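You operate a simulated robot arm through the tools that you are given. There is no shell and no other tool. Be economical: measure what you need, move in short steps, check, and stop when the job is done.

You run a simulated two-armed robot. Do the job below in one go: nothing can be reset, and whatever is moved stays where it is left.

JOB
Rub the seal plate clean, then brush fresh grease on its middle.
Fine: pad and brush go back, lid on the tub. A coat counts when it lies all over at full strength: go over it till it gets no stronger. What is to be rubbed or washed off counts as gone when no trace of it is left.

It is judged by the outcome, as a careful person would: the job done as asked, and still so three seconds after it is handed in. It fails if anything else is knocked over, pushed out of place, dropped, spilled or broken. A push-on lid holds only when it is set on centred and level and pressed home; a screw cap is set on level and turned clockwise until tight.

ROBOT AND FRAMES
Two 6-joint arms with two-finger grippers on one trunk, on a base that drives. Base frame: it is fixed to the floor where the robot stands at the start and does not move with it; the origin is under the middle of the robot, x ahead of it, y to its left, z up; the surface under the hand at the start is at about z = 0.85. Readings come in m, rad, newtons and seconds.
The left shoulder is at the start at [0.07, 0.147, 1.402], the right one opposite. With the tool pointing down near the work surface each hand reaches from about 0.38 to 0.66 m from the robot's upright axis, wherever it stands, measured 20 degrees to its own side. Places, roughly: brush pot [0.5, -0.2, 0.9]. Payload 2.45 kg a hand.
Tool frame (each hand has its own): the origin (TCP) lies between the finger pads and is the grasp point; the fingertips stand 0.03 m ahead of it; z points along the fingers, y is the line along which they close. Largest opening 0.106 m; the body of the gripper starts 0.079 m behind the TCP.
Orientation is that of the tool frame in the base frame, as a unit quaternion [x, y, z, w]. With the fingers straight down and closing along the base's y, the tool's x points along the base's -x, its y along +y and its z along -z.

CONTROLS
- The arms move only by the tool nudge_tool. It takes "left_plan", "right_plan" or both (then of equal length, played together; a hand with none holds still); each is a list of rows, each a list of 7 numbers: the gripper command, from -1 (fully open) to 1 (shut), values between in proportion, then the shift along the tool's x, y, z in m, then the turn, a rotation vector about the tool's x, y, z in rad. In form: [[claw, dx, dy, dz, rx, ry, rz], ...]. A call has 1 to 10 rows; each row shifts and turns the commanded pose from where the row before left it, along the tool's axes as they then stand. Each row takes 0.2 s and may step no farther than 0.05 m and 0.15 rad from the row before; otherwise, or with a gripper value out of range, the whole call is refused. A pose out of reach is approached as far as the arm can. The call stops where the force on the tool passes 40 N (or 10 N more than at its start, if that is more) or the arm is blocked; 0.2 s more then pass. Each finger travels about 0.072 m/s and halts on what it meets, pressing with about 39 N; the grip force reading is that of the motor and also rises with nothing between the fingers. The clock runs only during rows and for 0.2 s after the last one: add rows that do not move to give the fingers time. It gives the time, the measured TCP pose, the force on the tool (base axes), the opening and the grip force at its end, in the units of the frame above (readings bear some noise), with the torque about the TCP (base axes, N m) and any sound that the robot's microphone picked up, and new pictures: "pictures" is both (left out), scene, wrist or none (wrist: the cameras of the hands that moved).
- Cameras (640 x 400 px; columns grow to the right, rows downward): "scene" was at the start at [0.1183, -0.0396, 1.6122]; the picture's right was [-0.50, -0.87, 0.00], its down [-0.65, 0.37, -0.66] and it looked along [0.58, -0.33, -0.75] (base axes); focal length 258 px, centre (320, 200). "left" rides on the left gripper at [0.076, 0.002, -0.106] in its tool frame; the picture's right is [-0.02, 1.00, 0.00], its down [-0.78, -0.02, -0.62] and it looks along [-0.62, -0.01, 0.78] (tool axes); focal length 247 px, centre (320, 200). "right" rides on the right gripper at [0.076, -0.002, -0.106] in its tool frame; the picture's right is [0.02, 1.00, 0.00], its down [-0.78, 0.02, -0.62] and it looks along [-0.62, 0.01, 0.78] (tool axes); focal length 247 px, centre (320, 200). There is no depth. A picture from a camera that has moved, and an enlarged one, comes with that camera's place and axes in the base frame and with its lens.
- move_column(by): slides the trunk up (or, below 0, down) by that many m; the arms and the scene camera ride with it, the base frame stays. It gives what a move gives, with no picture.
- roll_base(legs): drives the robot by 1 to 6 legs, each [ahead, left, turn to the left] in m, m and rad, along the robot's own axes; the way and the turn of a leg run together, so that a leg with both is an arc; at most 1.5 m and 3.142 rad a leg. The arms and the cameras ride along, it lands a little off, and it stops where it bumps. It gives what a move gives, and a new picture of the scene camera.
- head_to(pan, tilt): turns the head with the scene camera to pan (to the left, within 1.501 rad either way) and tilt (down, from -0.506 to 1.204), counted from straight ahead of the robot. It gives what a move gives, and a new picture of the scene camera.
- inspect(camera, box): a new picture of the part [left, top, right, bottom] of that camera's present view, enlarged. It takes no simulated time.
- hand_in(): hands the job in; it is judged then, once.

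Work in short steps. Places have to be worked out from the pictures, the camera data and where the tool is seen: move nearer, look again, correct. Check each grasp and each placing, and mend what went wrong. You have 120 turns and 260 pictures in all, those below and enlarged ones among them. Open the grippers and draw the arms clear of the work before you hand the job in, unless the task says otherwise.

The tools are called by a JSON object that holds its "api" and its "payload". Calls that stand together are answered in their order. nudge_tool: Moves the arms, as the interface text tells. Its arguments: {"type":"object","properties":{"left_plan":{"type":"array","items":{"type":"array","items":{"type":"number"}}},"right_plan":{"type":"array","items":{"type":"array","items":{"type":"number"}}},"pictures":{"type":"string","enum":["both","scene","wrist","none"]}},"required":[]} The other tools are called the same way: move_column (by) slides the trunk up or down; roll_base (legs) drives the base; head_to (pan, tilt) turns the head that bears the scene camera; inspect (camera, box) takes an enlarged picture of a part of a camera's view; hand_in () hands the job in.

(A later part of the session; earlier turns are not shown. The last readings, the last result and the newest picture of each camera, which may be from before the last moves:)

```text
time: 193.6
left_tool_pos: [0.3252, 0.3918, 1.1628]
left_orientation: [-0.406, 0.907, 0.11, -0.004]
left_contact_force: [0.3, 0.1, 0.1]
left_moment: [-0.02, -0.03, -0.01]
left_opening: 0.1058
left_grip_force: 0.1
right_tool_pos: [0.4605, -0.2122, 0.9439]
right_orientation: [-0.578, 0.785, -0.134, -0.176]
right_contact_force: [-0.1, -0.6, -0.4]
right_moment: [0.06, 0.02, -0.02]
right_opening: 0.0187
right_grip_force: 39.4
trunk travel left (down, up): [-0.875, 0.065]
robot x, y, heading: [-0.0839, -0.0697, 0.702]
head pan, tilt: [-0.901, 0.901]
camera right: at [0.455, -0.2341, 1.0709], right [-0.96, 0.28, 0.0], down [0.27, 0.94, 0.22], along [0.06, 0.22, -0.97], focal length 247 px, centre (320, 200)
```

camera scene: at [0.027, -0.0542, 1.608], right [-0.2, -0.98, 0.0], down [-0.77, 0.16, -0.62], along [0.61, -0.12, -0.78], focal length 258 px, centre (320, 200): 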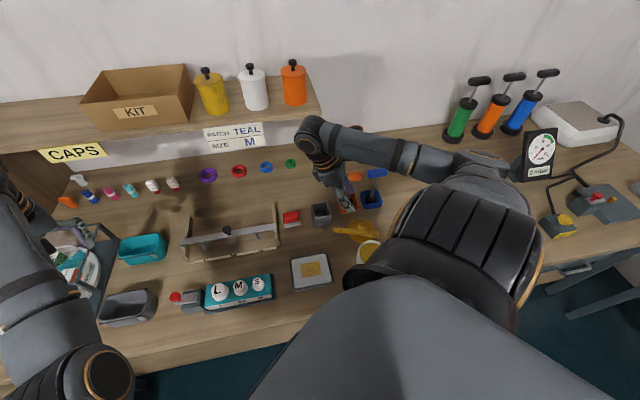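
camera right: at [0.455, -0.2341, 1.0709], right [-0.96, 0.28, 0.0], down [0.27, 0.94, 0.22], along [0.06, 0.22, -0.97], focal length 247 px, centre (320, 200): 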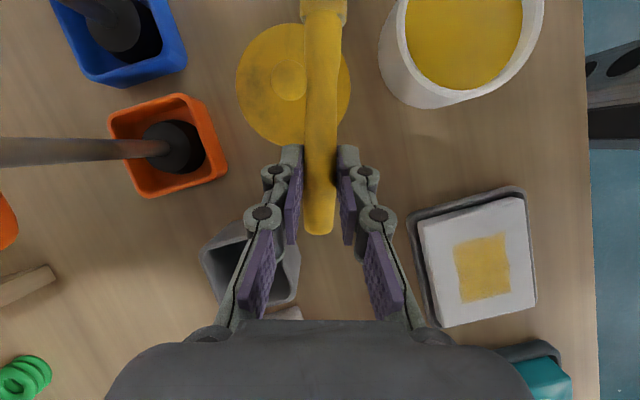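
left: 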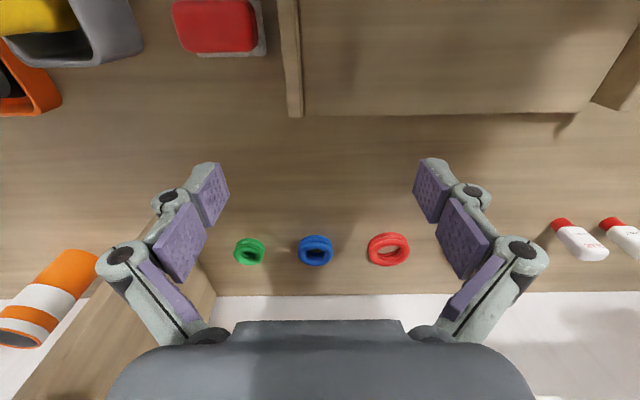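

The brush is held firmly again. Raise it, then bring the tool upright and yaw it back so the bristles point toward the robot.

{"api": "nudge_tool", "payload": {"right_plan": [[1, 0.021, 0, -0.045, 0, 0, 0], [1, 0.021, 0, -0.045, 0, 0, 0], [1, 0.021, 0, -0.045, 0, 0, 0], [1, 0, 0, 0, 0, -0.15, 0], [1, 0, 0, 0, 0, -0.15, 0], [1, 0, 0, 0, 0, -0.15, 0], [1, 0, 0, 0, 0, 0, 0.15], [1, 0, 0, 0, 0, 0, 0.15], [1, 0, 0, 0, 0, 0, 0.15], [1, 0, 0, 0, 0, 0, 0.15]], "pictures": "none"}}

{"api": "nudge_tool", "payload": {"right_plan": [[1, 0, 0, 0, 0, 0, 0.15], [1, 0, 0, 0, 0, 0, 0.15], [1, 0, 0, 0, 0, 0, 0.15], [1, 0, 0, 0, 0, 0, 0.15], [1, 0, 0, 0, 0, 0, 0.06]], "pictures": "both"}}

```text
time: 195.8
left_tool_pos: [0.3277, 0.3932, 1.1636]
left_orientation: [-0.406, 0.907, 0.111, -0.005]
left_contact_force: [0.2, 0.3, 0.2]
left_moment: [0.03, -0.01, 0.05]
left_opening: 0.1059
left_grip_force: 0.0
right_tool_pos: [0.4189, -0.1038, 1.0861]
right_orientation: [-0.328, 0.945, -0.002, 0.004]
right_contact_force: [0.2, -0.1, -0.5]
right_moment: [0.0, 0.01, -0.02]
right_opening: 0.0183
right_grip_force: 38.9
right hand out of reach, approached as far as the arm can: row 2, 4, 5, 6
trunk travel left (down, up): [-0.875, 0.065]
robot x, y, heading: [-0.0847, -0.0685, 0.699]
head pan, tilt: [-0.901, 0.901]
```

```text
time: 197.0
left_tool_pos: [0.3271, 0.3927, 1.1641]
left_orientation: [-0.406, 0.907, 0.111, -0.004]
left_contact_force: [0.6, 0.0, -0.1]
left_moment: [0.03, 0.04, -0.01]
left_opening: 0.1058
left_grip_force: 0.1
right_tool_pos: [0.4198, -0.1031, 1.0854]
right_orientation: [-0.004, 1.0, 0.001, 0.004]
right_contact_force: [1.1, -0.1, -0.2]
right_moment: [-0.02, 0.0, -0.02]
right_opening: 0.0186
right_grip_force: 38.7
trunk travel left (down, up): [-0.875, 0.065]
robot x, y, heading: [-0.0855, -0.0716, 0.699]
head pan, tilt: [-0.901, 0.901]
camera scene: at [0.0278, -0.0515, 1.6079], right [-0.2, -0.98, 0.0], down [-0.77, 0.16, -0.62], along [0.61, -0.12, -0.78], focal length 258 px, centre (320, 200)
camera right: at [0.3435, -0.1047, 1.1902], right [-0.03, 1.0, 0.0], down [0.78, 0.02, 0.63], along [0.63, 0.02, -0.78], focal length 247 px, centre (320, 200)
```

scene: 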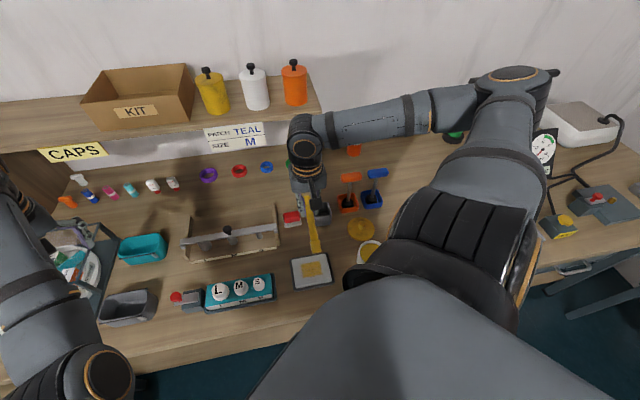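
right: 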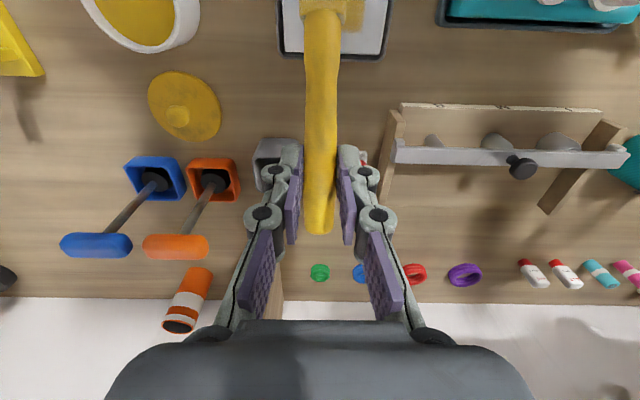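

Brush now points to the robot, tilted 25° down. I pitch the tool about its closing axis to bring the bristles down, in steps.

{"api": "nudge_tool", "payload": {"right_plan": [[1, 0, 0, 0, 0, -0.15, 0], [1, 0, 0, 0, 0, -0.15, 0], [1, 0, 0, 0, 0, -0.15, 0], [1, 0, 0, 0, 0, -0.15, 0]], "pictures": "scene"}}

```text
time: 198.0
left_tool_pos: [0.3243, 0.3929, 1.1648]
left_orientation: [-0.405, 0.908, 0.111, -0.004]
left_contact_force: [-0.5, 0.2, -0.3]
left_moment: [0.0, -0.04, 0.0]
left_opening: 0.1058
left_grip_force: 0.2
right_tool_pos: [0.4082, -0.0889, 1.0794]
right_orientation: [-0.005, 0.954, 0.002, 0.3]
right_contact_force: [0.0, 0.0, -0.1]
right_moment: [0.03, -0.02, 0.0]
right_opening: 0.0187
right_grip_force: 38.7
right hand out of reach, approached as far as the arm can: row 1, 4
trunk travel left (down, up): [-0.875, 0.065]
robot x, y, heading: [-0.0826, -0.0705, 0.703]
head pan, tilt: [-0.901, 0.901]
camera scene: at [0.0246, -0.0517, 1.6083], right [-0.2, -0.98, 0.0], down [-0.77, 0.16, -0.62], along [0.61, -0.12, -0.78], focal length 258 px, centre (320, 200)
```

scene: 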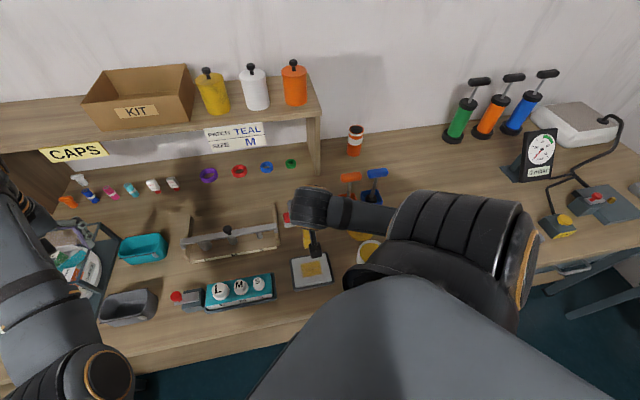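

Works well (35° pitch, brush 60° below horizontal). Three more steps.

{"api": "nudge_tool", "payload": {"right_plan": [[1, 0, 0, 0, 0, -0.15, 0], [1, 0, 0, 0, 0, -0.15, 0], [1, 0, 0, 0, 0, -0.15, 0], [1, 0, 0, 0, 0, 0, 0]], "pictures": "both"}}

```text
time: 199.0
left_tool_pos: [0.3288, 0.3937, 1.1624]
left_orientation: [-0.406, 0.907, 0.111, -0.005]
left_contact_force: [0.6, -0.3, 0.0]
left_moment: [0.03, -0.01, 0.0]
left_opening: 0.1058
left_grip_force: 0.1
right_tool_pos: [0.4132, -0.0873, 1.0773]
right_orientation: [-0.004, 0.864, 0.003, 0.503]
right_contact_force: [0.3, 0.7, 0.6]
right_moment: [-0.02, 0.02, 0.02]
right_opening: 0.0187
right_grip_force: 39.3
right hand out of reach, approached as far as the arm can: row 1
trunk travel left (down, up): [-0.875, 0.065]
robot x, y, heading: [-0.0853, -0.0682, 0.701]
head pan, tilt: [-0.901, 0.901]
camera scene: at [0.0288, -0.0519, 1.6079], right [-0.2, -0.98, 0.0], down [-0.77, 0.16, -0.62], along [0.61, -0.12, -0.78], focal length 258 px, centre (320, 200)
camera right: at [0.2844, -0.0896, 1.0609], right [-0.02, 1.0, -0.02], down [-0.16, 0.01, 0.99], along [0.99, 0.02, 0.16], focal length 247 px, centre (320, 200)
```

scene: 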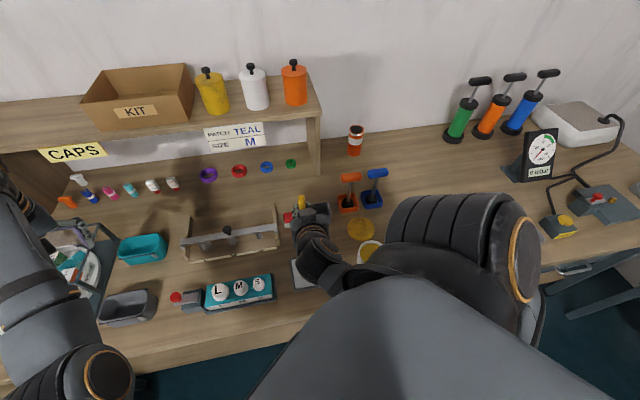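
right: 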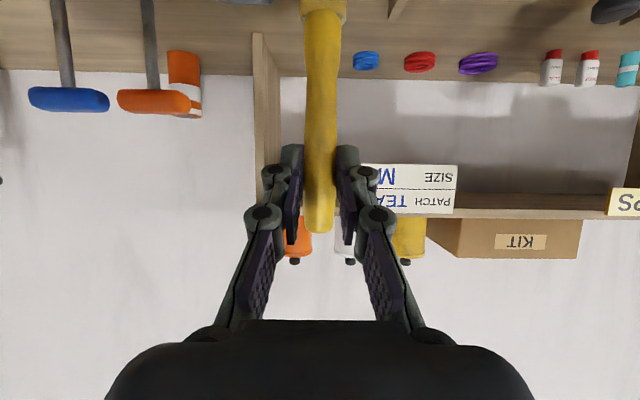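

The brush is upright again, held with the gripper pitched forward. Tip estimated at TCP+(0,+0.004,-0.118). I drive back 0.10 in x so the brush can reach the plate.

{"api": "roll_base", "payload": {"legs": [[-0.0765, 0.0644, 0]]}}

{"api": "head_to", "payload": {"pan": -0.75, "tilt": 1.0}}

```text
time: 200.1
left_tool_pos: [0.2302, 0.3933, 1.162]
left_orientation: [-0.406, 0.907, 0.111, -0.005]
left_contact_force: [-0.2, 0.2, -0.5]
left_moment: [0.02, 0.03, 0.02]
left_opening: 0.106
left_grip_force: 0.1
right_tool_pos: [0.3173, -0.0871, 1.0756]
right_orientation: [-0.004, 0.864, 0.003, 0.503]
right_contact_force: [-0.3, -0.5, -0.6]
right_moment: [-0.02, 0.03, 0.0]
right_opening: 0.0183
right_grip_force: 39.0
trunk travel left (down, up): [-0.875, 0.065]
robot x, y, heading: [-0.1828, -0.0665, 0.698]
head pan, tilt: [-0.901, 0.901]
camera scene: at [-0.0678, -0.0512, 1.6076], right [-0.2, -0.98, 0.0], down [-0.77, 0.16, -0.62], along [0.61, -0.12, -0.79], focal length 258 px, centre (320, 200)
```

scene: 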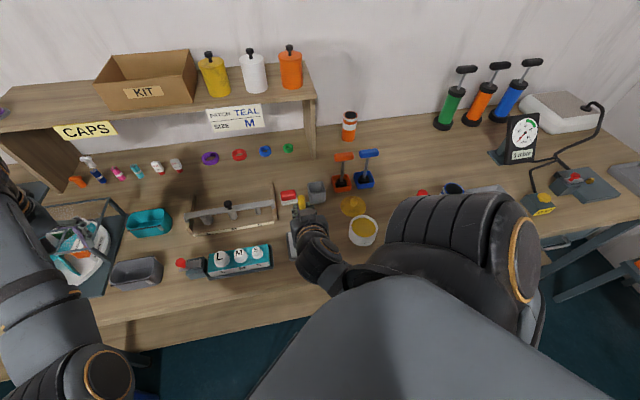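

```text
time: 200.8
left_tool_pos: [0.2265, 0.3939, 1.1637]
left_orientation: [-0.406, 0.907, 0.111, -0.004]
left_contact_force: [-0.5, 0.4, 1.3]
left_moment: [0.01, -0.02, 0.0]
left_opening: 0.106
left_grip_force: 0.1
right_tool_pos: [0.3138, -0.0863, 1.0779]
right_orientation: [-0.004, 0.863, 0.004, 0.505]
right_contact_force: [0.3, 0.3, -0.6]
right_moment: [-0.01, -0.01, -0.01]
right_opening: 0.0188
right_grip_force: 38.7
trunk travel left (down, up): [-0.875, 0.065]
robot x, y, heading: [-0.1869, -0.0696, 0.706]
head pan, tilt: [-0.75, 1.0]
camera scene: at [-0.077, -0.0398, 1.6008], right [-0.05, -1.0, 0.0], down [-0.84, 0.04, -0.54], along [0.54, -0.03, -0.84], focal length 258 px, centre (320, 200)
```

scene: 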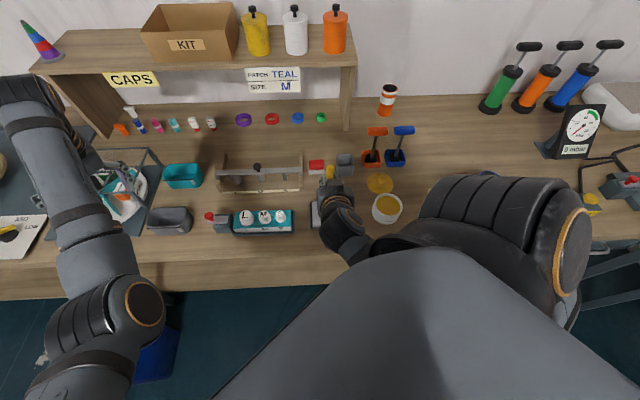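

The plate is hidden under the gripper from here, so I rely on geometry and force: move to tip over plate centre and descend to near contact.

{"api": "nudge_tool", "payload": {"right_plan": [[1, -0.0147, -0.006, 0.0261, 0, 0, 0], [1, 0.0261, 0, 0.0147, 0, 0, 0], [1, 0.0261, 0, 0.0147, 0, 0, 0], [1, 0.0174, 0, 0.0098, 0, 0, 0], [1, 0, 0, 0, 0, 0, 0]], "pictures": "none"}}

{"api": "inspect", "payload": {"camera": "scene", "box": [280, 150, 420, 260]}}

```text
time: 202.0
left_tool_pos: [0.2274, 0.3928, 1.1635]
left_orientation: [-0.406, 0.907, 0.111, -0.005]
left_contact_force: [0.1, 0.8, -0.2]
left_moment: [0.03, -0.01, -0.03]
left_opening: 0.1062
left_grip_force: 0.0
right_tool_pos: [0.3425, -0.0914, 0.9977]
right_orientation: [-0.005, 0.863, 0.004, 0.504]
right_contact_force: [-0.1, 0.5, -0.1]
right_moment: [0.02, -0.02, -0.01]
right_opening: 0.0187
right_grip_force: 39.3
trunk travel left (down, up): [-0.875, 0.065]
robot x, y, heading: [-0.1837, -0.0661, 0.698]
head pan, tilt: [-0.75, 1.0]
```

```text
3.64 times, centred on (350, 205) of scene
camera zoom: at [-0.0762, -0.0397, 1.6007], right [-0.05, -1.0, 0.0], down [-0.84, 0.04, -0.54], along [0.54, -0.03, -0.84], focal length 940 px, centre (211, 182)
```

zoom: 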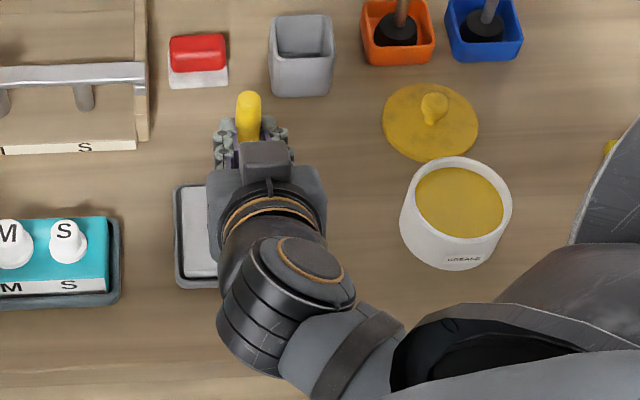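

All else is intact. Now step down to contact.

{"api": "nudge_tool", "payload": {"right_plan": [[1, 0.0044, 0, 0.0025, 0, 0, 0], [1, 0.0026, 0, 0.0015, 0, 0, 0], [1, 0.0026, 0, 0.0015, 0, 0, 0], [1, 0, 0, 0, 0, 0, 0]], "pictures": "none"}}

```text
time: 203.0
left_tool_pos: [0.2258, 0.3924, 1.1641]
left_orientation: [-0.406, 0.907, 0.111, -0.003]
left_contact_force: [0.3, 0.5, 0.0]
left_moment: [0.02, -0.03, 0.01]
left_opening: 0.1061
left_grip_force: 0.0
right_tool_pos: [0.3426, -0.0917, 0.991]
right_orientation: [-0.005, 0.861, 0.005, 0.508]
right_contact_force: [5.4, -2.7, 26.6]
right_moment: [-0.34, -1.27, -0.08]
right_opening: 0.0187
right_grip_force: 38.8
trunk travel left (down, up): [-0.875, 0.065]
robot x, y, heading: [-0.1829, -0.0654, 0.701]
head pan, tilt: [-0.75, 1.0]
```

Contact at TCP z≈0.991. I ease off for light pressure and stroke.

{"api": "nudge_tool", "payload": {"right_plan": [[1, -0.0013, 0, -0.0007, 0, 0, 0], [1, 0, 0.015, 0, 0, 0, 0], [1, 0, 0.015, 0, 0, 0, 0], [1, -0.0044, 0, 0.0078, 0, 0, 0], [1, 0, -0.02, 0, 0, 0, 0], [1, 0, -0.02, 0, 0, 0, 0], [1, 0, -0.018, 0, 0, 0, 0], [1, -0.0035, 0, 0.006, 0, 0, 0], [1, 0, 0.02, 0, 0, 0, 0], [1, 0, 0.02, 0, 0, 0, 0]], "pictures": "none"}}

{"api": "nudge_tool", "payload": {"right_plan": [[1, 0, 0.018, 0, 0, 0, 0], [1, 0.011, 0, -0.0195, 0, 0, 0], [1, 0, -0.02, 0, 0, 0, 0], [1, 0, -0.02, 0, 0, 0, 0], [1, 0, -0.018, 0, 0, 0, 0], [1, 0.0044, 0, -0.0078, 0, 0, 0], [1, 0, 0.02, 0, 0, 0, 0], [1, 0, 0.02, 0, 0, 0, 0], [1, 0, 0.018, 0, 0, 0, 0]], "pictures": "none"}}

```text
time: 205.2
left_tool_pos: [0.2254, 0.3955, 1.1632]
left_orientation: [-0.406, 0.907, 0.11, -0.003]
left_contact_force: [-0.1, 1.1, 0.1]
left_moment: [0.01, 0.01, 0.02]
left_opening: 0.1064
left_grip_force: 0.0
right_tool_pos: [0.3574, -0.0797, 0.989]
right_orientation: [-0.006, 0.864, 0.003, 0.504]
right_contact_force: [0.1, -4.2, 13.2]
right_moment: [-0.6, -0.32, -0.16]
right_opening: 0.0187
right_grip_force: 39.2
trunk travel left (down, up): [-0.875, 0.065]
robot x, y, heading: [-0.1852, -0.0708, 0.698]
head pan, tilt: [-0.75, 1.0]
```

```text
time: 207.2
left_tool_pos: [0.2269, 0.3931, 1.1647]
left_orientation: [-0.406, 0.907, 0.111, -0.003]
left_contact_force: [-0.7, 0.0, -0.5]
left_moment: [0.0, 0.0, 0.03]
left_opening: 0.1062
left_grip_force: 0.1
right_tool_pos: [0.326, -0.061, 0.9893]
right_orientation: [-0.005, 0.863, 0.005, 0.505]
right_contact_force: [0.8, -4.2, 15.2]
right_moment: [-0.4, -0.38, -0.09]
right_opening: 0.0184
right_grip_force: 38.7
trunk travel left (down, up): [-0.875, 0.065]
robot x, y, heading: [-0.1839, -0.0678, 0.704]
head pan, tilt: [-0.75, 1.0]
```

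Good, steady pressure. I lift and go to the tub for another load, viewing the plate on the way.

{"api": "nudge_tool", "payload": {"right_plan": [[1, -0.0261, -0.01, -0.0147, 0, 0, 0], [1, -0.0261, -0.01, -0.0147, 0, 0, 0], [1, -0.0261, -0.01, -0.0147, 0, 0, 0]], "pictures": "none"}}

{"api": "roll_base", "payload": {"legs": [[-0.122, -0.145, 0]]}}

{"api": "inspect", "payload": {"camera": "scene", "box": [210, 160, 360, 260]}}

```text
time: 208.0
left_tool_pos: [0.2289, 0.3925, 1.1634]
left_orientation: [-0.406, 0.907, 0.111, -0.004]
left_contact_force: [0.2, -1.0, 0.4]
left_moment: [0.01, 0.0, 0.01]
left_opening: 0.1059
left_grip_force: 0.1
right_tool_pos: [0.3281, -0.091, 1.0773]
right_orientation: [-0.005, 0.864, 0.004, 0.503]
right_contact_force: [0.5, -0.3, -0.4]
right_moment: [-0.01, 0.03, -0.01]
right_opening: 0.0187
right_grip_force: 39.2
trunk travel left (down, up): [-0.875, 0.065]
robot x, y, heading: [-0.1846, -0.0662, 0.7]
head pan, tilt: [-0.75, 1.0]
```

```text
time: 209.6
left_tool_pos: [0.2258, 0.2092, 1.1617]
left_orientation: [-0.406, 0.907, 0.109, -0.005]
left_contact_force: [-0.4, 0.8, 0.2]
left_moment: [-0.03, -0.02, -0.02]
left_opening: 0.1056
left_grip_force: 0.0
right_tool_pos: [0.3271, -0.275, 1.0777]
right_orientation: [-0.006, 0.863, 0.003, 0.505]
right_contact_force: [0.2, 1.4, 0.4]
right_moment: [0.01, 0.03, 0.0]
right_opening: 0.0186
right_grip_force: 39.2
trunk travel left (down, up): [-0.875, 0.065]
robot x, y, heading: [-0.1852, -0.2561, 0.7]
head pan, tilt: [-0.75, 1.0]
camera scene: at [-0.0768, -0.2233, 1.6006], right [-0.05, -1.0, 0.0], down [-0.84, 0.04, -0.54], along [0.54, -0.03, -0.84], focal length 258 px, centre (320, 200)
```

scene: 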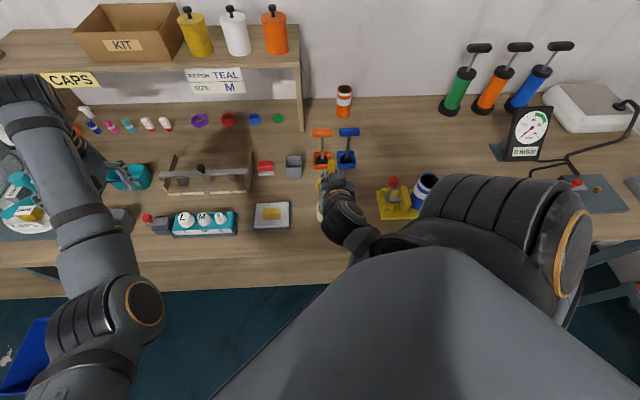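

```text
4.00 times, centred on (285, 210) of scene
camera zoom: at [-0.0768, -0.2233, 1.6006], right [-0.05, -1.0, 0.0], down [-0.84, 0.04, -0.54], along [0.54, -0.03, -0.84], focal length 1033 px, centre (460, 160)
```

zoom: 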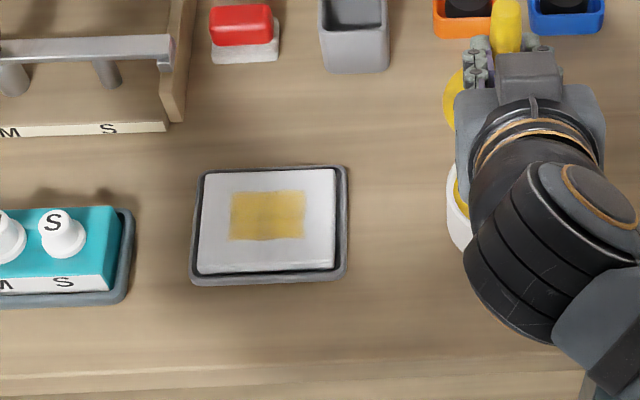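

{"api": "inspect", "payload": {"camera": "scene", "box": [254, 200, 294, 225]}}

```text
16.00 times, centred on (274, 212) of scene
camera zoom: at [-0.0768, -0.2233, 1.6006], right [-0.05, -1.0, 0.0], down [-0.84, 0.04, -0.54], along [0.54, -0.03, -0.84], focal length 4134 px, centre (1056, 0)
```

zoom: 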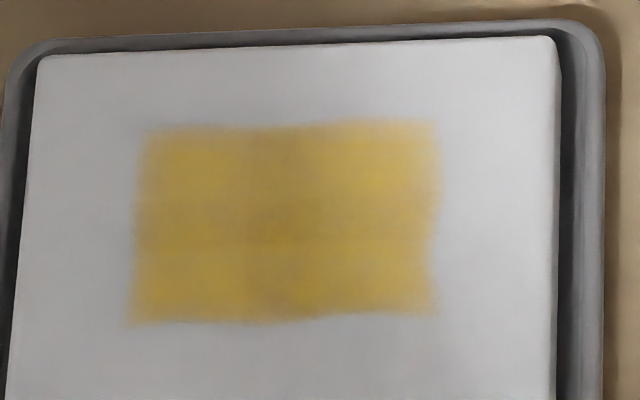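

Stronger and fairly even. One more load to be sure it's saturated: position over the tub and dip.

{"api": "nudge_tool", "payload": {"right_plan": [[1, -0.0034, -0.009, 0.0061, 0, 0, 0], [1, 0.0261, 0, 0.0147, 0, 0, 0], [1, 0.0261, 0, 0.0147, 0, 0, 0], [1, 0.0044, 0, 0.0025, 0, 0, 0], [1, 0.0026, 0, 0.0015, 0, 0, 0], [1, 0, 0, 0, 0, 0, 0]], "pictures": "none"}}

{"api": "inspect", "payload": {"camera": "scene", "box": [290, 140, 430, 250]}}

```text
time: 211.0
left_tool_pos: [0.2262, 0.2054, 1.1633]
left_orientation: [-0.407, 0.907, 0.11, -0.005]
left_contact_force: [0.0, -0.3, -0.1]
left_moment: [0.01, 0.02, 0.0]
left_opening: 0.1059
left_grip_force: 0.0
right_tool_pos: [0.3334, -0.2875, 1.0096]
right_orientation: [-0.005, 0.863, 0.005, 0.505]
right_contact_force: [0.2, 0.2, 0.5]
right_moment: [-0.01, 0.0, -0.02]
right_opening: 0.0184
right_grip_force: 39.1
trunk travel left (down, up): [-0.875, 0.065]
robot x, y, heading: [-0.1859, -0.2549, 0.702]
head pan, tilt: [-0.75, 1.0]
```

```text
3.64 times, centred on (360, 195) of scene
camera zoom: at [-0.0772, -0.2276, 1.6007], right [-0.05, -1.0, 0.0], down [-0.84, 0.04, -0.54], along [0.54, -0.03, -0.84], focal length 940 px, centre (174, 218)
```

zoom: 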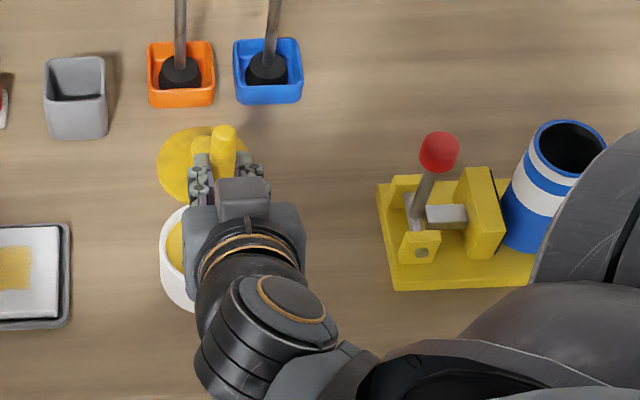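

Still no contact; a few mm further down, with a slight wiggle once touching.

{"api": "nudge_tool", "payload": {"right_plan": [[1, 0.0017, 0.003, 0.001, 0, 0, 0], [1, 0.0017, 0, 0.001, 0, 0, 0], [1, 0, 0, 0, 0, 0, 0]], "pictures": "none"}}

```text
time: 211.8
left_tool_pos: [0.2254, 0.2065, 1.1639]
left_orientation: [-0.407, 0.907, 0.11, -0.004]
left_contact_force: [0.1, 0.0, -0.2]
left_moment: [0.02, 0.0, -0.03]
left_opening: 0.1059
left_grip_force: 0.1
right_tool_pos: [0.333, -0.2829, 1.0082]
right_orientation: [-0.006, 0.863, 0.005, 0.506]
right_contact_force: [1.9, -0.3, 12.1]
right_moment: [-0.24, -0.52, -0.02]
right_opening: 0.0186
right_grip_force: 38.3
trunk travel left (down, up): [-0.875, 0.065]
robot x, y, heading: [-0.1841, -0.2539, 0.7]
head pan, tilt: [-0.75, 1.0]
```

Touching with 12 N. Wiggle gently, lift, drive back to the plate.

{"api": "nudge_tool", "payload": {"right_plan": [[1, 0, 0.005, 0, 0, 0, 0], [1, 0, -0.008, 0, 0, 0, 0], [1, 0, 0.003, 0, 0, 0, 0], [1, -0.0174, 0, -0.0098, 0, 0, 0], [1, -0.0261, 0, -0.0147, 0, 0, 0], [1, -0.0174, 0, -0.0098, 0, 0, 0]], "pictures": "none"}}

{"api": "roll_base", "payload": {"legs": [[0.122, 0.145, 0]]}}

{"api": "nudge_tool", "payload": {"right_plan": [[1, -0.0044, 0, 0.0078, 0, 0, 0], [1, 0, 0, 0, 0, 0, 0]], "pictures": "none"}}

```text
time: 213.2
left_tool_pos: [0.2258, 0.206, 1.1629]
left_orientation: [-0.406, 0.907, 0.112, -0.005]
left_contact_force: [0.7, -0.4, 0.5]
left_moment: [0.0, -0.05, -0.01]
left_opening: 0.106
left_grip_force: 0.0
right_tool_pos: [0.3362, -0.2836, 1.075]
right_orientation: [-0.005, 0.864, 0.004, 0.504]
right_contact_force: [-0.2, 0.0, -0.7]
right_moment: [0.0, 0.0, -0.02]
right_opening: 0.0186
right_grip_force: 39.2
trunk travel left (down, up): [-0.875, 0.065]
robot x, y, heading: [-0.1835, -0.2523, 0.7]
head pan, tilt: [-0.75, 1.0]
```

```text
time: 214.7
left_tool_pos: [0.2225, 0.3931, 1.1653]
left_orientation: [-0.407, 0.907, 0.112, -0.004]
left_contact_force: [0.3, -0.3, -1.0]
left_moment: [0.04, 0.03, 0.02]
left_opening: 0.106
left_grip_force: 0.1
right_tool_pos: [0.3324, -0.0945, 1.0749]
right_orientation: [-0.004, 0.863, 0.005, 0.504]
right_contact_force: [-0.2, 0.0, -0.1]
right_moment: [-0.01, -0.01, 0.0]
right_opening: 0.0188
right_grip_force: 39.2
trunk travel left (down, up): [-0.875, 0.065]
robot x, y, heading: [-0.1885, -0.0669, 0.699]
head pan, tilt: [-0.75, 1.0]
camera scene: at [-0.0797, -0.0416, 1.6008], right [-0.05, -1.0, 0.0], down [-0.84, 0.04, -0.54], along [0.54, -0.02, -0.84], focal length 258 px, centre (320, 200)
```

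scene: 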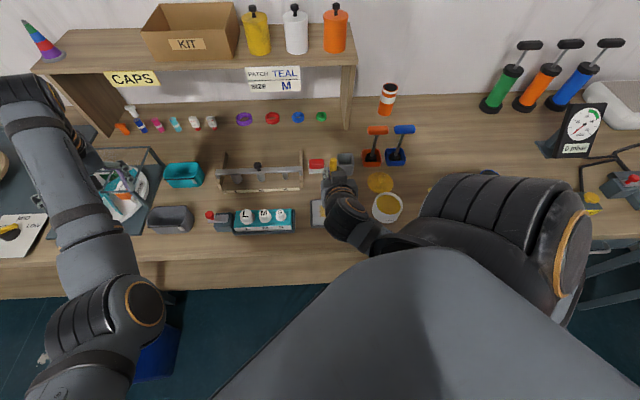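

```text
time: 215.3
left_tool_pos: [0.2223, 0.3943, 1.1629]
left_orientation: [-0.407, 0.907, 0.112, -0.004]
left_contact_force: [-0.6, -0.5, 1.0]
left_moment: [0.02, 0.03, 0.01]
left_opening: 0.1062
left_grip_force: 0.0
right_tool_pos: [0.3413, -0.0942, 1.0748]
right_orientation: [-0.005, 0.864, 0.005, 0.503]
right_contact_force: [-0.1, -1.2, -0.1]
right_moment: [-0.01, -0.02, -0.01]
right_opening: 0.0186
right_grip_force: 38.7
trunk travel left (down, up): [-0.875, 0.065]
robot x, y, heading: [-0.1871, -0.0664, 0.702]
head pan, tilt: [-0.75, 1.0]
```

Now the strokes, beginning at the far edge, in systematic passes over the whole patch.

{"api": "nudge_tool", "payload": {"right_plan": [[1, -0.0059, 0.016, 0.0104, 0, 0, 0], [1, 0.0261, 0.016, 0.0147, 0, 0, 0], [1, 0.0261, 0, 0.0147, 0, 0, 0], [1, 0.0191, 0, 0.0108, 0, 0, 0], [1, 0.0039, 0, 0.0022, 0, 0, 0], [1, -0.0025, -0.02, 0.0043, 0, 0, 0], [1, 0, -0.02, 0, 0, 0, 0], [1, 0, -0.02, 0, 0, 0, 0], [1, 0.0035, 0.02, -0.0061, 0, 0, 0], [1, 0, 0.02, 0, 0, 0, 0]], "pictures": "none"}}

{"api": "nudge_tool", "payload": {"right_plan": [[1, 0, 0.02, 0, 0, 0, 0], [1, 0.0035, -0.02, -0.0061, 0, 0, 0], [1, 0, -0.02, 0, 0, 0, 0], [1, 0, -0.02, 0, 0, 0, 0], [1, 0.0039, 0.02, -0.007, 0, 0, 0], [1, 0, 0.02, 0, 0, 0, 0], [1, 0, 0.02, 0, 0, 0, 0], [1, 0.0039, -0.02, -0.007, 0, 0, 0], [1, 0, -0.02, 0, 0, 0, 0], [1, 0, -0.02, 0, 0, 0, 0]], "pictures": "none"}}

{"api": "nudge_tool", "payload": {"right_plan": [[1, 0.0035, 0.02, -0.006, 0, 0, 0], [1, 0, 0.02, 0, 0, 0, 0], [1, 0, 0.02, 0, 0, 0, 0], [1, -0.0074, 0, 0.013, 0, 0, 0], [1, -0.0098, 0, 0.0174, 0, 0, 0], [1, 0, -0.02, 0, 0, 0, 0], [1, 0.0098, 0, -0.0174, 0, 0, 0], [1, 0, -0.02, 0, 0, 0, 0], [1, -0.0098, 0, 0.0174, 0, 0, 0], [1, 0, -0.018, 0, 0, 0, 0]], "pictures": "none"}}

```text
time: 217.5
left_tool_pos: [0.2215, 0.3967, 1.1633]
left_orientation: [-0.406, 0.907, 0.11, -0.006]
left_contact_force: [0.9, 0.7, 0.2]
left_moment: [0.01, 0.0, -0.02]
left_opening: 0.1059
left_grip_force: 0.2
right_tool_pos: [0.3499, -0.0786, 0.9886]
right_orientation: [-0.005, 0.863, 0.004, 0.504]
right_contact_force: [-2.3, 0.3, 6.0]
right_moment: [-0.1, 0.18, -0.05]
right_opening: 0.0188
right_grip_force: 39.3
trunk travel left (down, up): [-0.875, 0.065]
robot x, y, heading: [-0.1898, -0.0666, 0.704]
head pan, tilt: [-0.75, 1.0]
```

```text
time: 219.7
left_tool_pos: [0.2229, 0.3953, 1.162]
left_orientation: [-0.406, 0.907, 0.111, -0.004]
left_contact_force: [-0.2, -0.5, -0.6]
left_moment: [0.02, 0.01, -0.04]
left_opening: 0.1061
left_grip_force: 0.0
right_tool_pos: [0.3284, -0.1222, 0.9899]
right_orientation: [-0.005, 0.863, 0.004, 0.504]
right_contact_force: [1.7, -0.5, -0.5]
right_moment: [-0.02, -0.01, -0.02]
right_opening: 0.0187
right_grip_force: 38.9
trunk travel left (down, up): [-0.875, 0.065]
robot x, y, heading: [-0.187, -0.0645, 0.703]
head pan, tilt: [-0.75, 1.0]
```

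```text
time: 221.9
left_tool_pos: [0.2228, 0.3963, 1.1629]
left_orientation: [-0.406, 0.907, 0.11, -0.004]
left_contact_force: [-1.2, -0.3, 0.5]
left_moment: [0.01, -0.01, 0.04]
left_opening: 0.1061
left_grip_force: 0.0
right_tool_pos: [0.3548, -0.1184, 0.9887]
right_orientation: [-0.005, 0.863, 0.004, 0.505]
right_contact_force: [0.3, 1.0, 1.9]
right_moment: [0.1, -0.16, 0.04]
right_opening: 0.0184
right_grip_force: 38.6
trunk travel left (down, up): [-0.875, 0.065]
robot x, y, heading: [-0.1875, -0.0716, 0.702]
head pan, tilt: [-0.75, 1.0]
```

Contact got light; press 3 mm and do another full sweep.

{"api": "nudge_tool", "payload": {"right_plan": [[1, 0.0026, 0, 0.0015, 0, 0, 0], [1, 0, 0.02, 0, 0, 0, 0], [1, 0, 0.02, 0, 0, 0, 0], [1, 0, 0.018, 0, 0, 0, 0], [1, 0.0039, -0.02, -0.007, 0, 0, 0], [1, 0, -0.02, 0, 0, 0, 0], [1, 0, -0.018, 0, 0, 0, 0], [1, 0.0039, 0.02, -0.007, 0, 0, 0], [1, 0, 0.02, 0, 0, 0, 0], [1, 0, 0.018, 0, 0, 0, 0]], "pictures": "none"}}

{"api": "nudge_tool", "payload": {"right_plan": [[1, 0.0048, -0.02, -0.007, 0, 0, 0], [1, 0, -0.02, 0, 0, 0, 0], [1, 0, -0.018, 0, 0, 0, 0], [1, 0.0039, 0.02, -0.007, 0, 0, 0], [1, 0, 0.02, 0, 0, 0, 0], [1, 0, 0.018, 0, 0, 0, 0], [1, 0.0025, -0.02, -0.0045, 0, 0, 0], [1, 0, -0.02, 0, 0, 0, 0], [1, 0, -0.018, 0, 0, 0, 0]], "pictures": "none"}}

{"api": "nudge_tool", "payload": {"right_plan": [[1, -0.0261, 0.01, -0.0147, 0, 0, 0], [1, -0.0261, 0.01, -0.0147, 0, 0, 0], [1, -0.0261, 0.01, -0.0147, 0, 0, 0], [1, -0.0261, 0, -0.0147, 0, 0, 0]], "pictures": "none"}}

{"api": "roll_base", "payload": {"legs": [[0.02, -0.14, 0]]}}

{"api": "inspect", "payload": {"camera": "scene", "box": [220, 160, 360, 260]}}

```text
time: 224.1
left_tool_pos: [0.2208, 0.395, 1.1638]
left_orientation: [-0.406, 0.907, 0.111, -0.003]
left_contact_force: [0.0, -0.9, 0.4]
left_moment: [0.01, 0.02, -0.02]
left_opening: 0.1058
left_grip_force: 0.1
right_tool_pos: [0.3374, -0.0605, 0.9881]
right_orientation: [-0.006, 0.863, 0.005, 0.505]
right_contact_force: [1.0, -5.5, 18.2]
right_moment: [-0.48, -0.47, -0.12]
right_opening: 0.0187
right_grip_force: 39.2
trunk travel left (down, up): [-0.875, 0.065]
robot x, y, heading: [-0.1892, -0.07, 0.701]
head pan, tilt: [-0.75, 1.0]
```

```text
time: 226.1
left_tool_pos: [0.2215, 0.397, 1.164]
left_orientation: [-0.407, 0.907, 0.109, -0.004]
left_contact_force: [-0.2, -1.2, 0.1]
left_moment: [0.01, 0.01, -0.05]
left_opening: 0.1061
left_grip_force: 0.0
right_tool_pos: [0.318, -0.1177, 0.9863]
right_orientation: [-0.006, 0.863, 0.004, 0.505]
right_contact_force: [1.1, 3.9, 15.3]
right_moment: [0.21, -0.58, 0.09]
right_opening: 0.0183
right_grip_force: 38.6
trunk travel left (down, up): [-0.875, 0.065]
robot x, y, heading: [-0.188, -0.0646, 0.701]
head pan, tilt: [-0.75, 1.0]
```

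```text
time: 227.1
left_tool_pos: [0.2242, 0.395, 1.1629]
left_orientation: [-0.407, 0.907, 0.111, -0.005]
left_contact_force: [0.1, -0.2, -0.8]
left_moment: [0.03, 0.02, 0.0]
left_opening: 0.106
left_grip_force: 0.1
right_tool_pos: [0.3193, -0.0894, 1.1009]
right_orientation: [-0.006, 0.864, 0.004, 0.504]
right_contact_force: [0.9, 0.2, 0.5]
right_moment: [-0.03, 0.06, -0.02]
right_opening: 0.0185
right_grip_force: 38.9
right hand out of reach, approached as far as the arm can: row 4
trunk travel left (down, up): [-0.875, 0.065]
robot x, y, heading: [-0.189, -0.0656, 0.703]
head pan, tilt: [-0.75, 1.0]
```

```text
time: 228.4
left_tool_pos: [0.3266, 0.3051, 1.1641]
left_orientation: [-0.407, 0.907, 0.11, -0.005]
left_contact_force: [0.1, 0.2, -0.7]
left_moment: [0.0, -0.06, 0.0]
left_opening: 0.1058
left_grip_force: 0.0
right_tool_pos: [0.4245, -0.1808, 1.1025]
right_orientation: [-0.005, 0.863, 0.004, 0.505]
right_contact_force: [-0.1, 1.1, 0.4]
right_moment: [0.02, 0.01, -0.06]
right_opening: 0.0183
right_grip_force: 39.0
trunk travel left (down, up): [-0.875, 0.065]
robot x, y, heading: [-0.0829, -0.1606, 0.703]
head pan, tilt: [-0.75, 1.0]
camera scene: at [0.0236, -0.1296, 1.6008], right [-0.05, -1.0, 0.0], down [-0.84, 0.04, -0.54], along [0.54, -0.03, -0.84], focal length 258 px, centre (320, 200)
```

scene: 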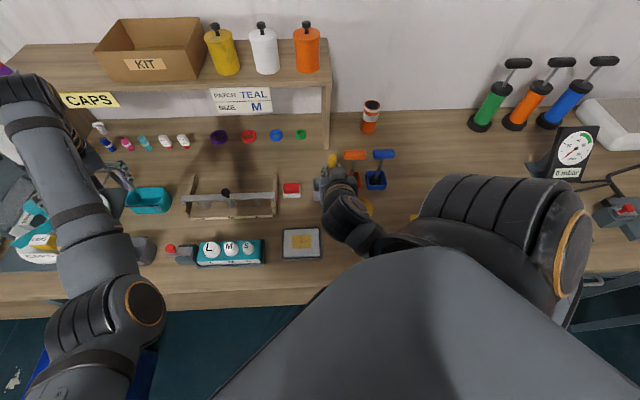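

```text
4.00 times, centred on (290, 210) of scene
camera zoom: at [0.0236, -0.1296, 1.6008], right [-0.05, -1.0, 0.0], down [-0.84, 0.04, -0.54], along [0.54, -0.03, -0.84], focal length 1033 px, centre (440, 160)
```

zoom: 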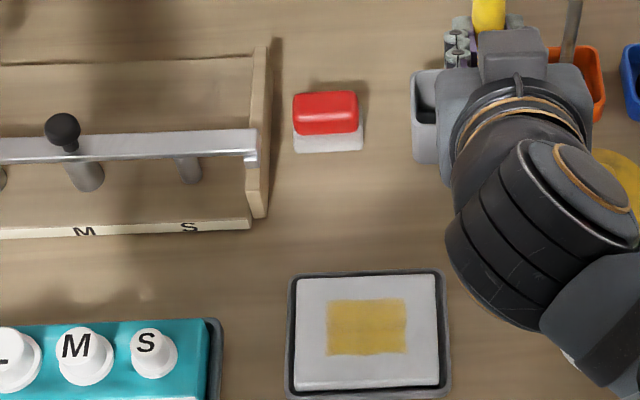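

{"api": "inspect", "payload": {"camera": "scene", "box": [284, 228, 324, 253]}}

```text
16.00 times, centred on (304, 240) of scene
camera zoom: at [0.0236, -0.1296, 1.6008], right [-0.05, -1.0, 0.0], down [-0.84, 0.04, -0.54], along [0.54, -0.03, -0.84], focal length 4134 px, centre (576, -448)
```

zoom: 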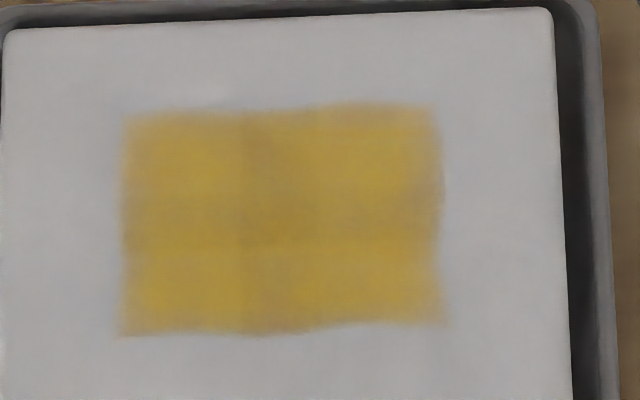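

The coat looks the same as before the last load — uniform, full strength. Now the brush goes back: drive so that the brush is near the pot, and take both views.

{"api": "roll_base", "payload": {"legs": [[0.0767, -0.0424, 0]]}}

{"api": "nudge_tool", "payload": {"right_plan": [[1, 0, 0, 0, 0, 0, 0]], "pictures": "wrist"}}

{"api": "inspect", "payload": {"camera": "scene", "box": [260, 140, 400, 240]}}

```text
time: 229.6
left_tool_pos: [0.4068, 0.3169, 1.1608]
left_orientation: [-0.405, 0.907, 0.113, -0.007]
left_contact_force: [1.2, 0.7, -1.2]
left_moment: [-0.03, 0.05, 0.01]
left_opening: 0.1059
left_grip_force: 0.1
right_tool_pos: [0.5042, -0.1673, 1.1001]
right_orientation: [-0.005, 0.865, 0.003, 0.502]
right_contact_force: [1.9, 0.3, -1.4]
right_moment: [0.01, 0.01, -0.02]
right_opening: 0.0183
right_grip_force: 38.8
trunk travel left (down, up): [-0.875, 0.065]
robot x, y, heading: [-0.0101, -0.1416, 0.699]
head pan, tilt: [-0.75, 1.0]
stopped in leg 1: the robot was blocked; the commanded pose is now the measured one
camera scene: at [0.1057, -0.1155, 1.6], right [-0.05, -1.0, 0.0], down [-0.84, 0.04, -0.54], along [0.53, -0.03, -0.84], focal length 258 px, centre (320, 200)
```

scene: 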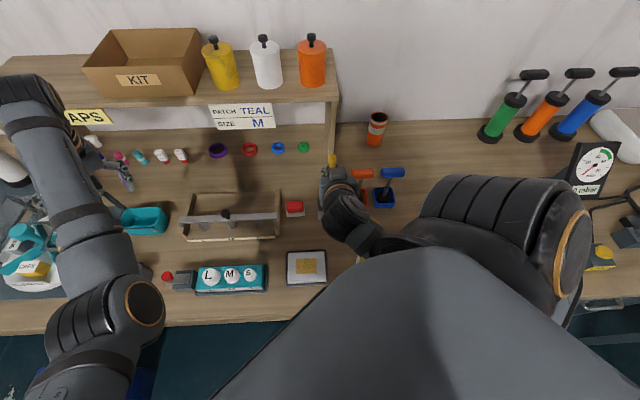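

```text
time: 230.0
left_tool_pos: [0.3981, 0.3143, 1.1655]
left_orientation: [-0.406, 0.907, 0.111, -0.003]
left_contact_force: [-0.8, -0.2, 0.2]
left_moment: [0.0, -0.08, 0.0]
left_opening: 0.106
left_grip_force: 0.2
right_tool_pos: [0.4924, -0.1699, 1.1026]
right_orientation: [-0.004, 0.863, 0.004, 0.506]
right_contact_force: [0.0, -0.6, -0.6]
right_moment: [-0.03, 0.02, 0.0]
right_opening: 0.0188
right_grip_force: 39.3
trunk travel left (down, up): [-0.875, 0.065]
robot x, y, heading: [-0.0105, -0.1483, 0.698]
head pan, tilt: [-0.75, 1.0]
camera right: at [0.3642, -0.1722, 1.0876], right [-0.02, 1.0, -0.02], down [-0.16, 0.01, 0.99], along [0.99, 0.02, 0.16], focal length 247 px, centre (320, 200)
```

right: 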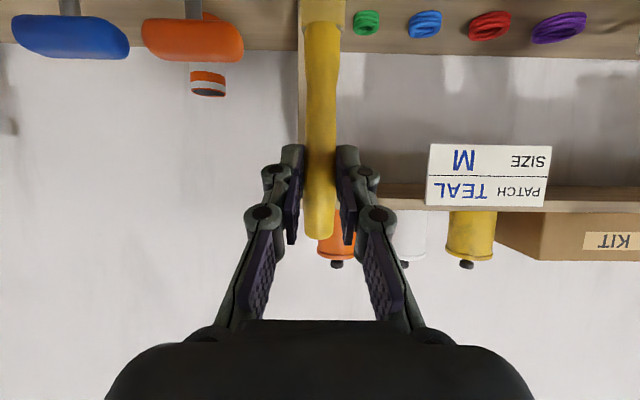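

```text
4.00 times, centred on (330, 190) of scene
camera zoom: at [0.0916, -0.1184, 1.6012], right [-0.05, -1.0, 0.0], down [-0.84, 0.04, -0.54], along [0.54, -0.03, -0.84], focal length 1033 px, centre (280, 240)
```

zoom: 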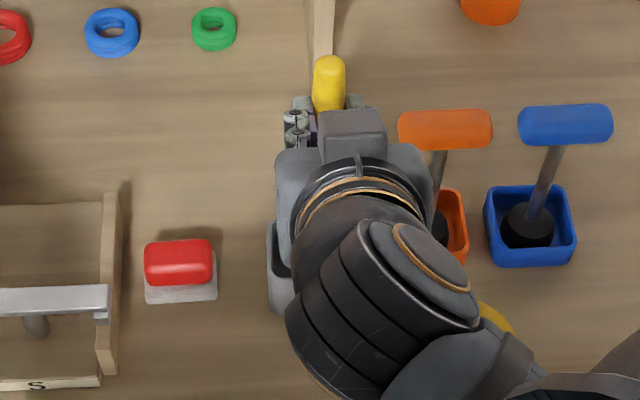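

The base came up to the table edge, fine. Comparing views, the brush has rotated ~17° in the grip (bristles toward the robot). I pitch the tool 0.3 rad further to make it vertical, move over the pot, and check.

{"api": "nudge_tool", "payload": {"right_plan": [[1, 0, 0, 0, 0, -0.15, 0], [1, 0, 0, 0, 0, -0.15, 0], [1, -0.0044, 0.007, 0.0195, 0, 0, 0], [1, 0, 0, 0, 0, 0, 0]], "pictures": "wrist"}}

{"api": "inspect", "payload": {"camera": "scene", "box": [290, 140, 370, 220]}}

```text
time: 231.0
left_tool_pos: [0.4013, 0.3156, 1.1631]
left_orientation: [-0.405, 0.907, 0.111, -0.004]
left_contact_force: [0.1, -0.1, -0.3]
left_moment: [-0.04, 0.0, 0.01]
left_opening: 0.1058
left_grip_force: 0.1
right_tool_pos: [0.5177, -0.1625, 1.1026]
right_orientation: [-0.004, 0.778, 0.004, 0.628]
right_contact_force: [-0.3, 0.2, 0.0]
right_moment: [0.02, 0.01, 0.01]
right_opening: 0.0187
right_grip_force: 39.3
trunk travel left (down, up): [-0.875, 0.065]
robot x, y, heading: [-0.011, -0.1435, 0.699]
head pan, tilt: [-0.75, 1.0]
camera right: at [0.3983, -0.1642, 1.0486], right [-0.02, 1.0, -0.02], down [-0.44, 0.01, 0.9], along [0.9, 0.02, 0.44], focal length 247 px, centre (320, 200)
```

right: 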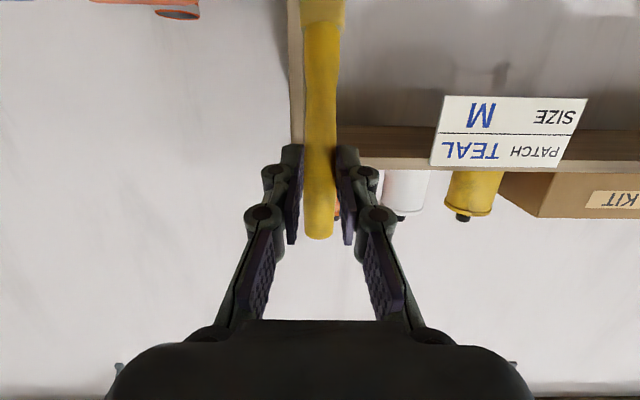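

```text
5.00 times, centred on (330, 180) of scene
camera zoom: at [0.097, -0.1166, 1.6007], right [-0.05, -1.0, 0.0], down [-0.84, 0.04, -0.54], along [0.54, -0.03, -0.84], focal length 1292 px, centre (270, 300)
```

zoom: 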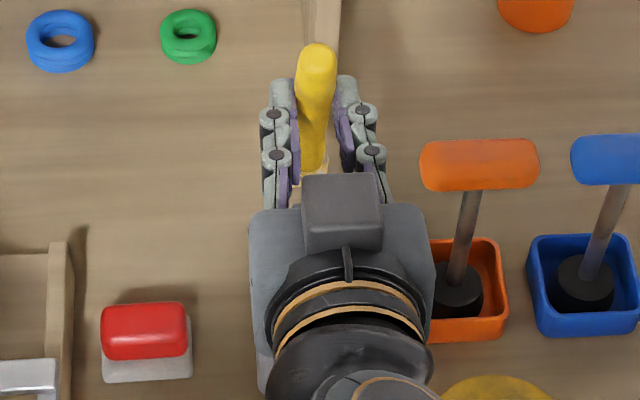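

The brush is now near vertical; its axis is ~1.4 cm ahead of the TCP. I shift 13 mm back to centre it in the pot and lower it partway, watching the force.

{"api": "nudge_tool", "payload": {"right_plan": [[1, 0.0027, 0, -0.0127, 0, 0, 0], [1, 0.0293, 0, 0.0063, 0, 0, 0], [1, 0.0195, 0, 0.0042, 0, 0, 0], [1, 0.0098, 0, 0.0021, 0, 0, 0], [1, 0.0098, 0, 0.0021, 0, 0, 0], [1, 0, 0, 0, 0, 0, 0]], "pictures": "none"}}

{"api": "inspect", "payload": {"camera": "scene", "box": [290, 140, 370, 220]}}

```text
time: 232.4
left_tool_pos: [0.4013, 0.3159, 1.1631]
left_orientation: [-0.406, 0.907, 0.11, -0.005]
left_contact_force: [0.4, -0.4, 0.0]
left_moment: [0.02, -0.01, 0.0]
left_opening: 0.1061
left_grip_force: 0.0
right_tool_pos: [0.5037, -0.1597, 1.0309]
right_orientation: [-0.004, 0.779, 0.004, 0.627]
right_contact_force: [-0.3, -0.8, 0.5]
right_moment: [0.03, 0.04, -0.01]
right_opening: 0.0187
right_grip_force: 38.8
trunk travel left (down, up): [-0.875, 0.065]
robot x, y, heading: [-0.0112, -0.1437, 0.699]
head pan, tilt: [-0.75, 1.0]
```

```text
5.00 times, centred on (330, 180) of scene
camera zoom: at [0.0974, -0.1172, 1.6007], right [-0.05, -1.0, 0.0], down [-0.84, 0.04, -0.54], along [0.54, -0.03, -0.84], focal length 1292 px, centre (270, 300)
```

zoom: 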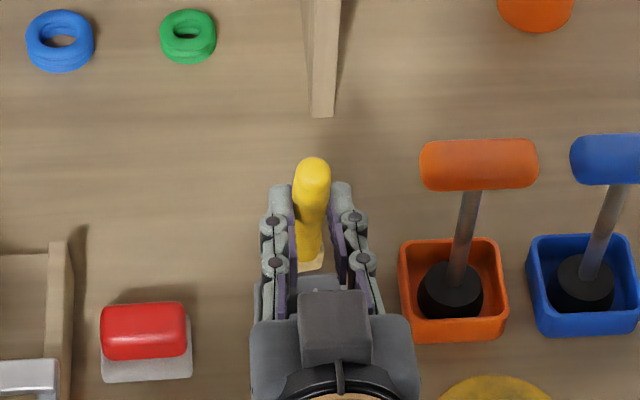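

{"api": "inspect", "payload": {"camera": "scene", "box": [316, 166, 346, 206]}}

```text
10.00 times, centred on (331, 186) of scene
camera zoom: at [0.0974, -0.1172, 1.6007], right [-0.05, -1.0, 0.0], down [-0.84, 0.04, -0.54], along [0.54, -0.03, -0.84], focal length 2584 px, centre (210, 340)
```

zoom: 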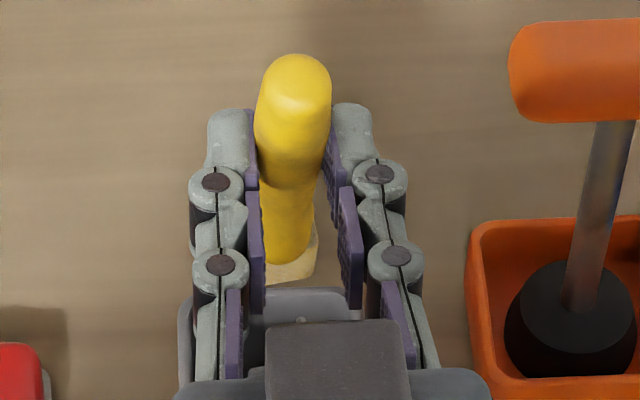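

The zoom shows the tip is now beyond the pot's far rim (over-pitched ~0.22 rad). I raise, pitch back 0.22, recentre and lower partway, then check.

{"api": "nudge_tool", "payload": {"right_plan": [[1, -0.0293, 0, -0.0063, 0, 0, 0], [1, -0.0293, 0, -0.0063, 0, 0, 0], [1, 0, 0, 0, 0, 0.11, 0], [1, 0, 0, 0, 0, 0.11, 0], [1, 0.0029, 0, -0.0064, 0, 0, 0], [1, 0.0273, 0, 0.0125, 0, 0, 0], [1, 0.0182, 0, 0.0084, 0, 0, 0], [1, 0, 0, 0, 0, 0, 0]], "pictures": "none"}}

{"api": "inspect", "payload": {"camera": "scene", "box": [312, 160, 352, 210]}}

```text
time: 234.2
left_tool_pos: [0.4012, 0.3159, 1.1632]
left_orientation: [-0.406, 0.907, 0.11, -0.004]
left_contact_force: [-0.8, 0.3, -0.4]
left_moment: [-0.05, -0.03, 0.04]
left_opening: 0.1059
left_grip_force: 0.0
right_tool_pos: [0.4965, -0.1636, 1.0413]
right_orientation: [-0.005, 0.843, 0.005, 0.538]
right_contact_force: [-0.6, 0.6, 0.0]
right_moment: [-0.02, 0.03, 0.02]
right_opening: 0.0185
right_grip_force: 38.9
trunk travel left (down, up): [-0.875, 0.065]
robot x, y, heading: [-0.0094, -0.1459, 0.697]
head pan, tilt: [-0.75, 1.0]
```

```text
8.00 times, centred on (332, 185) of scene
camera zoom: at [0.0963, -0.1166, 1.6008], right [-0.05, -1.0, 0.0], down [-0.84, 0.04, -0.54], along [0.54, -0.03, -0.84], focal length 2067 px, centre (224, 320)
```

zoom: 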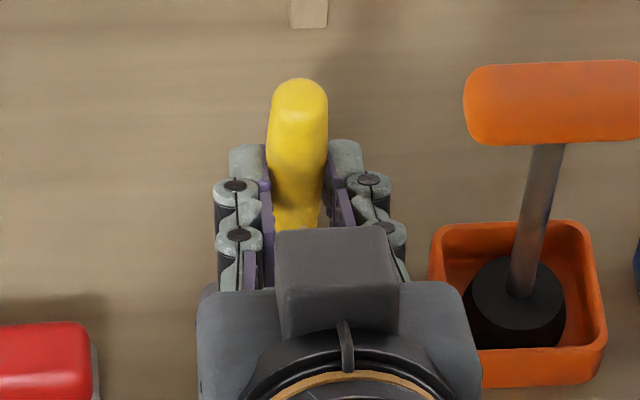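

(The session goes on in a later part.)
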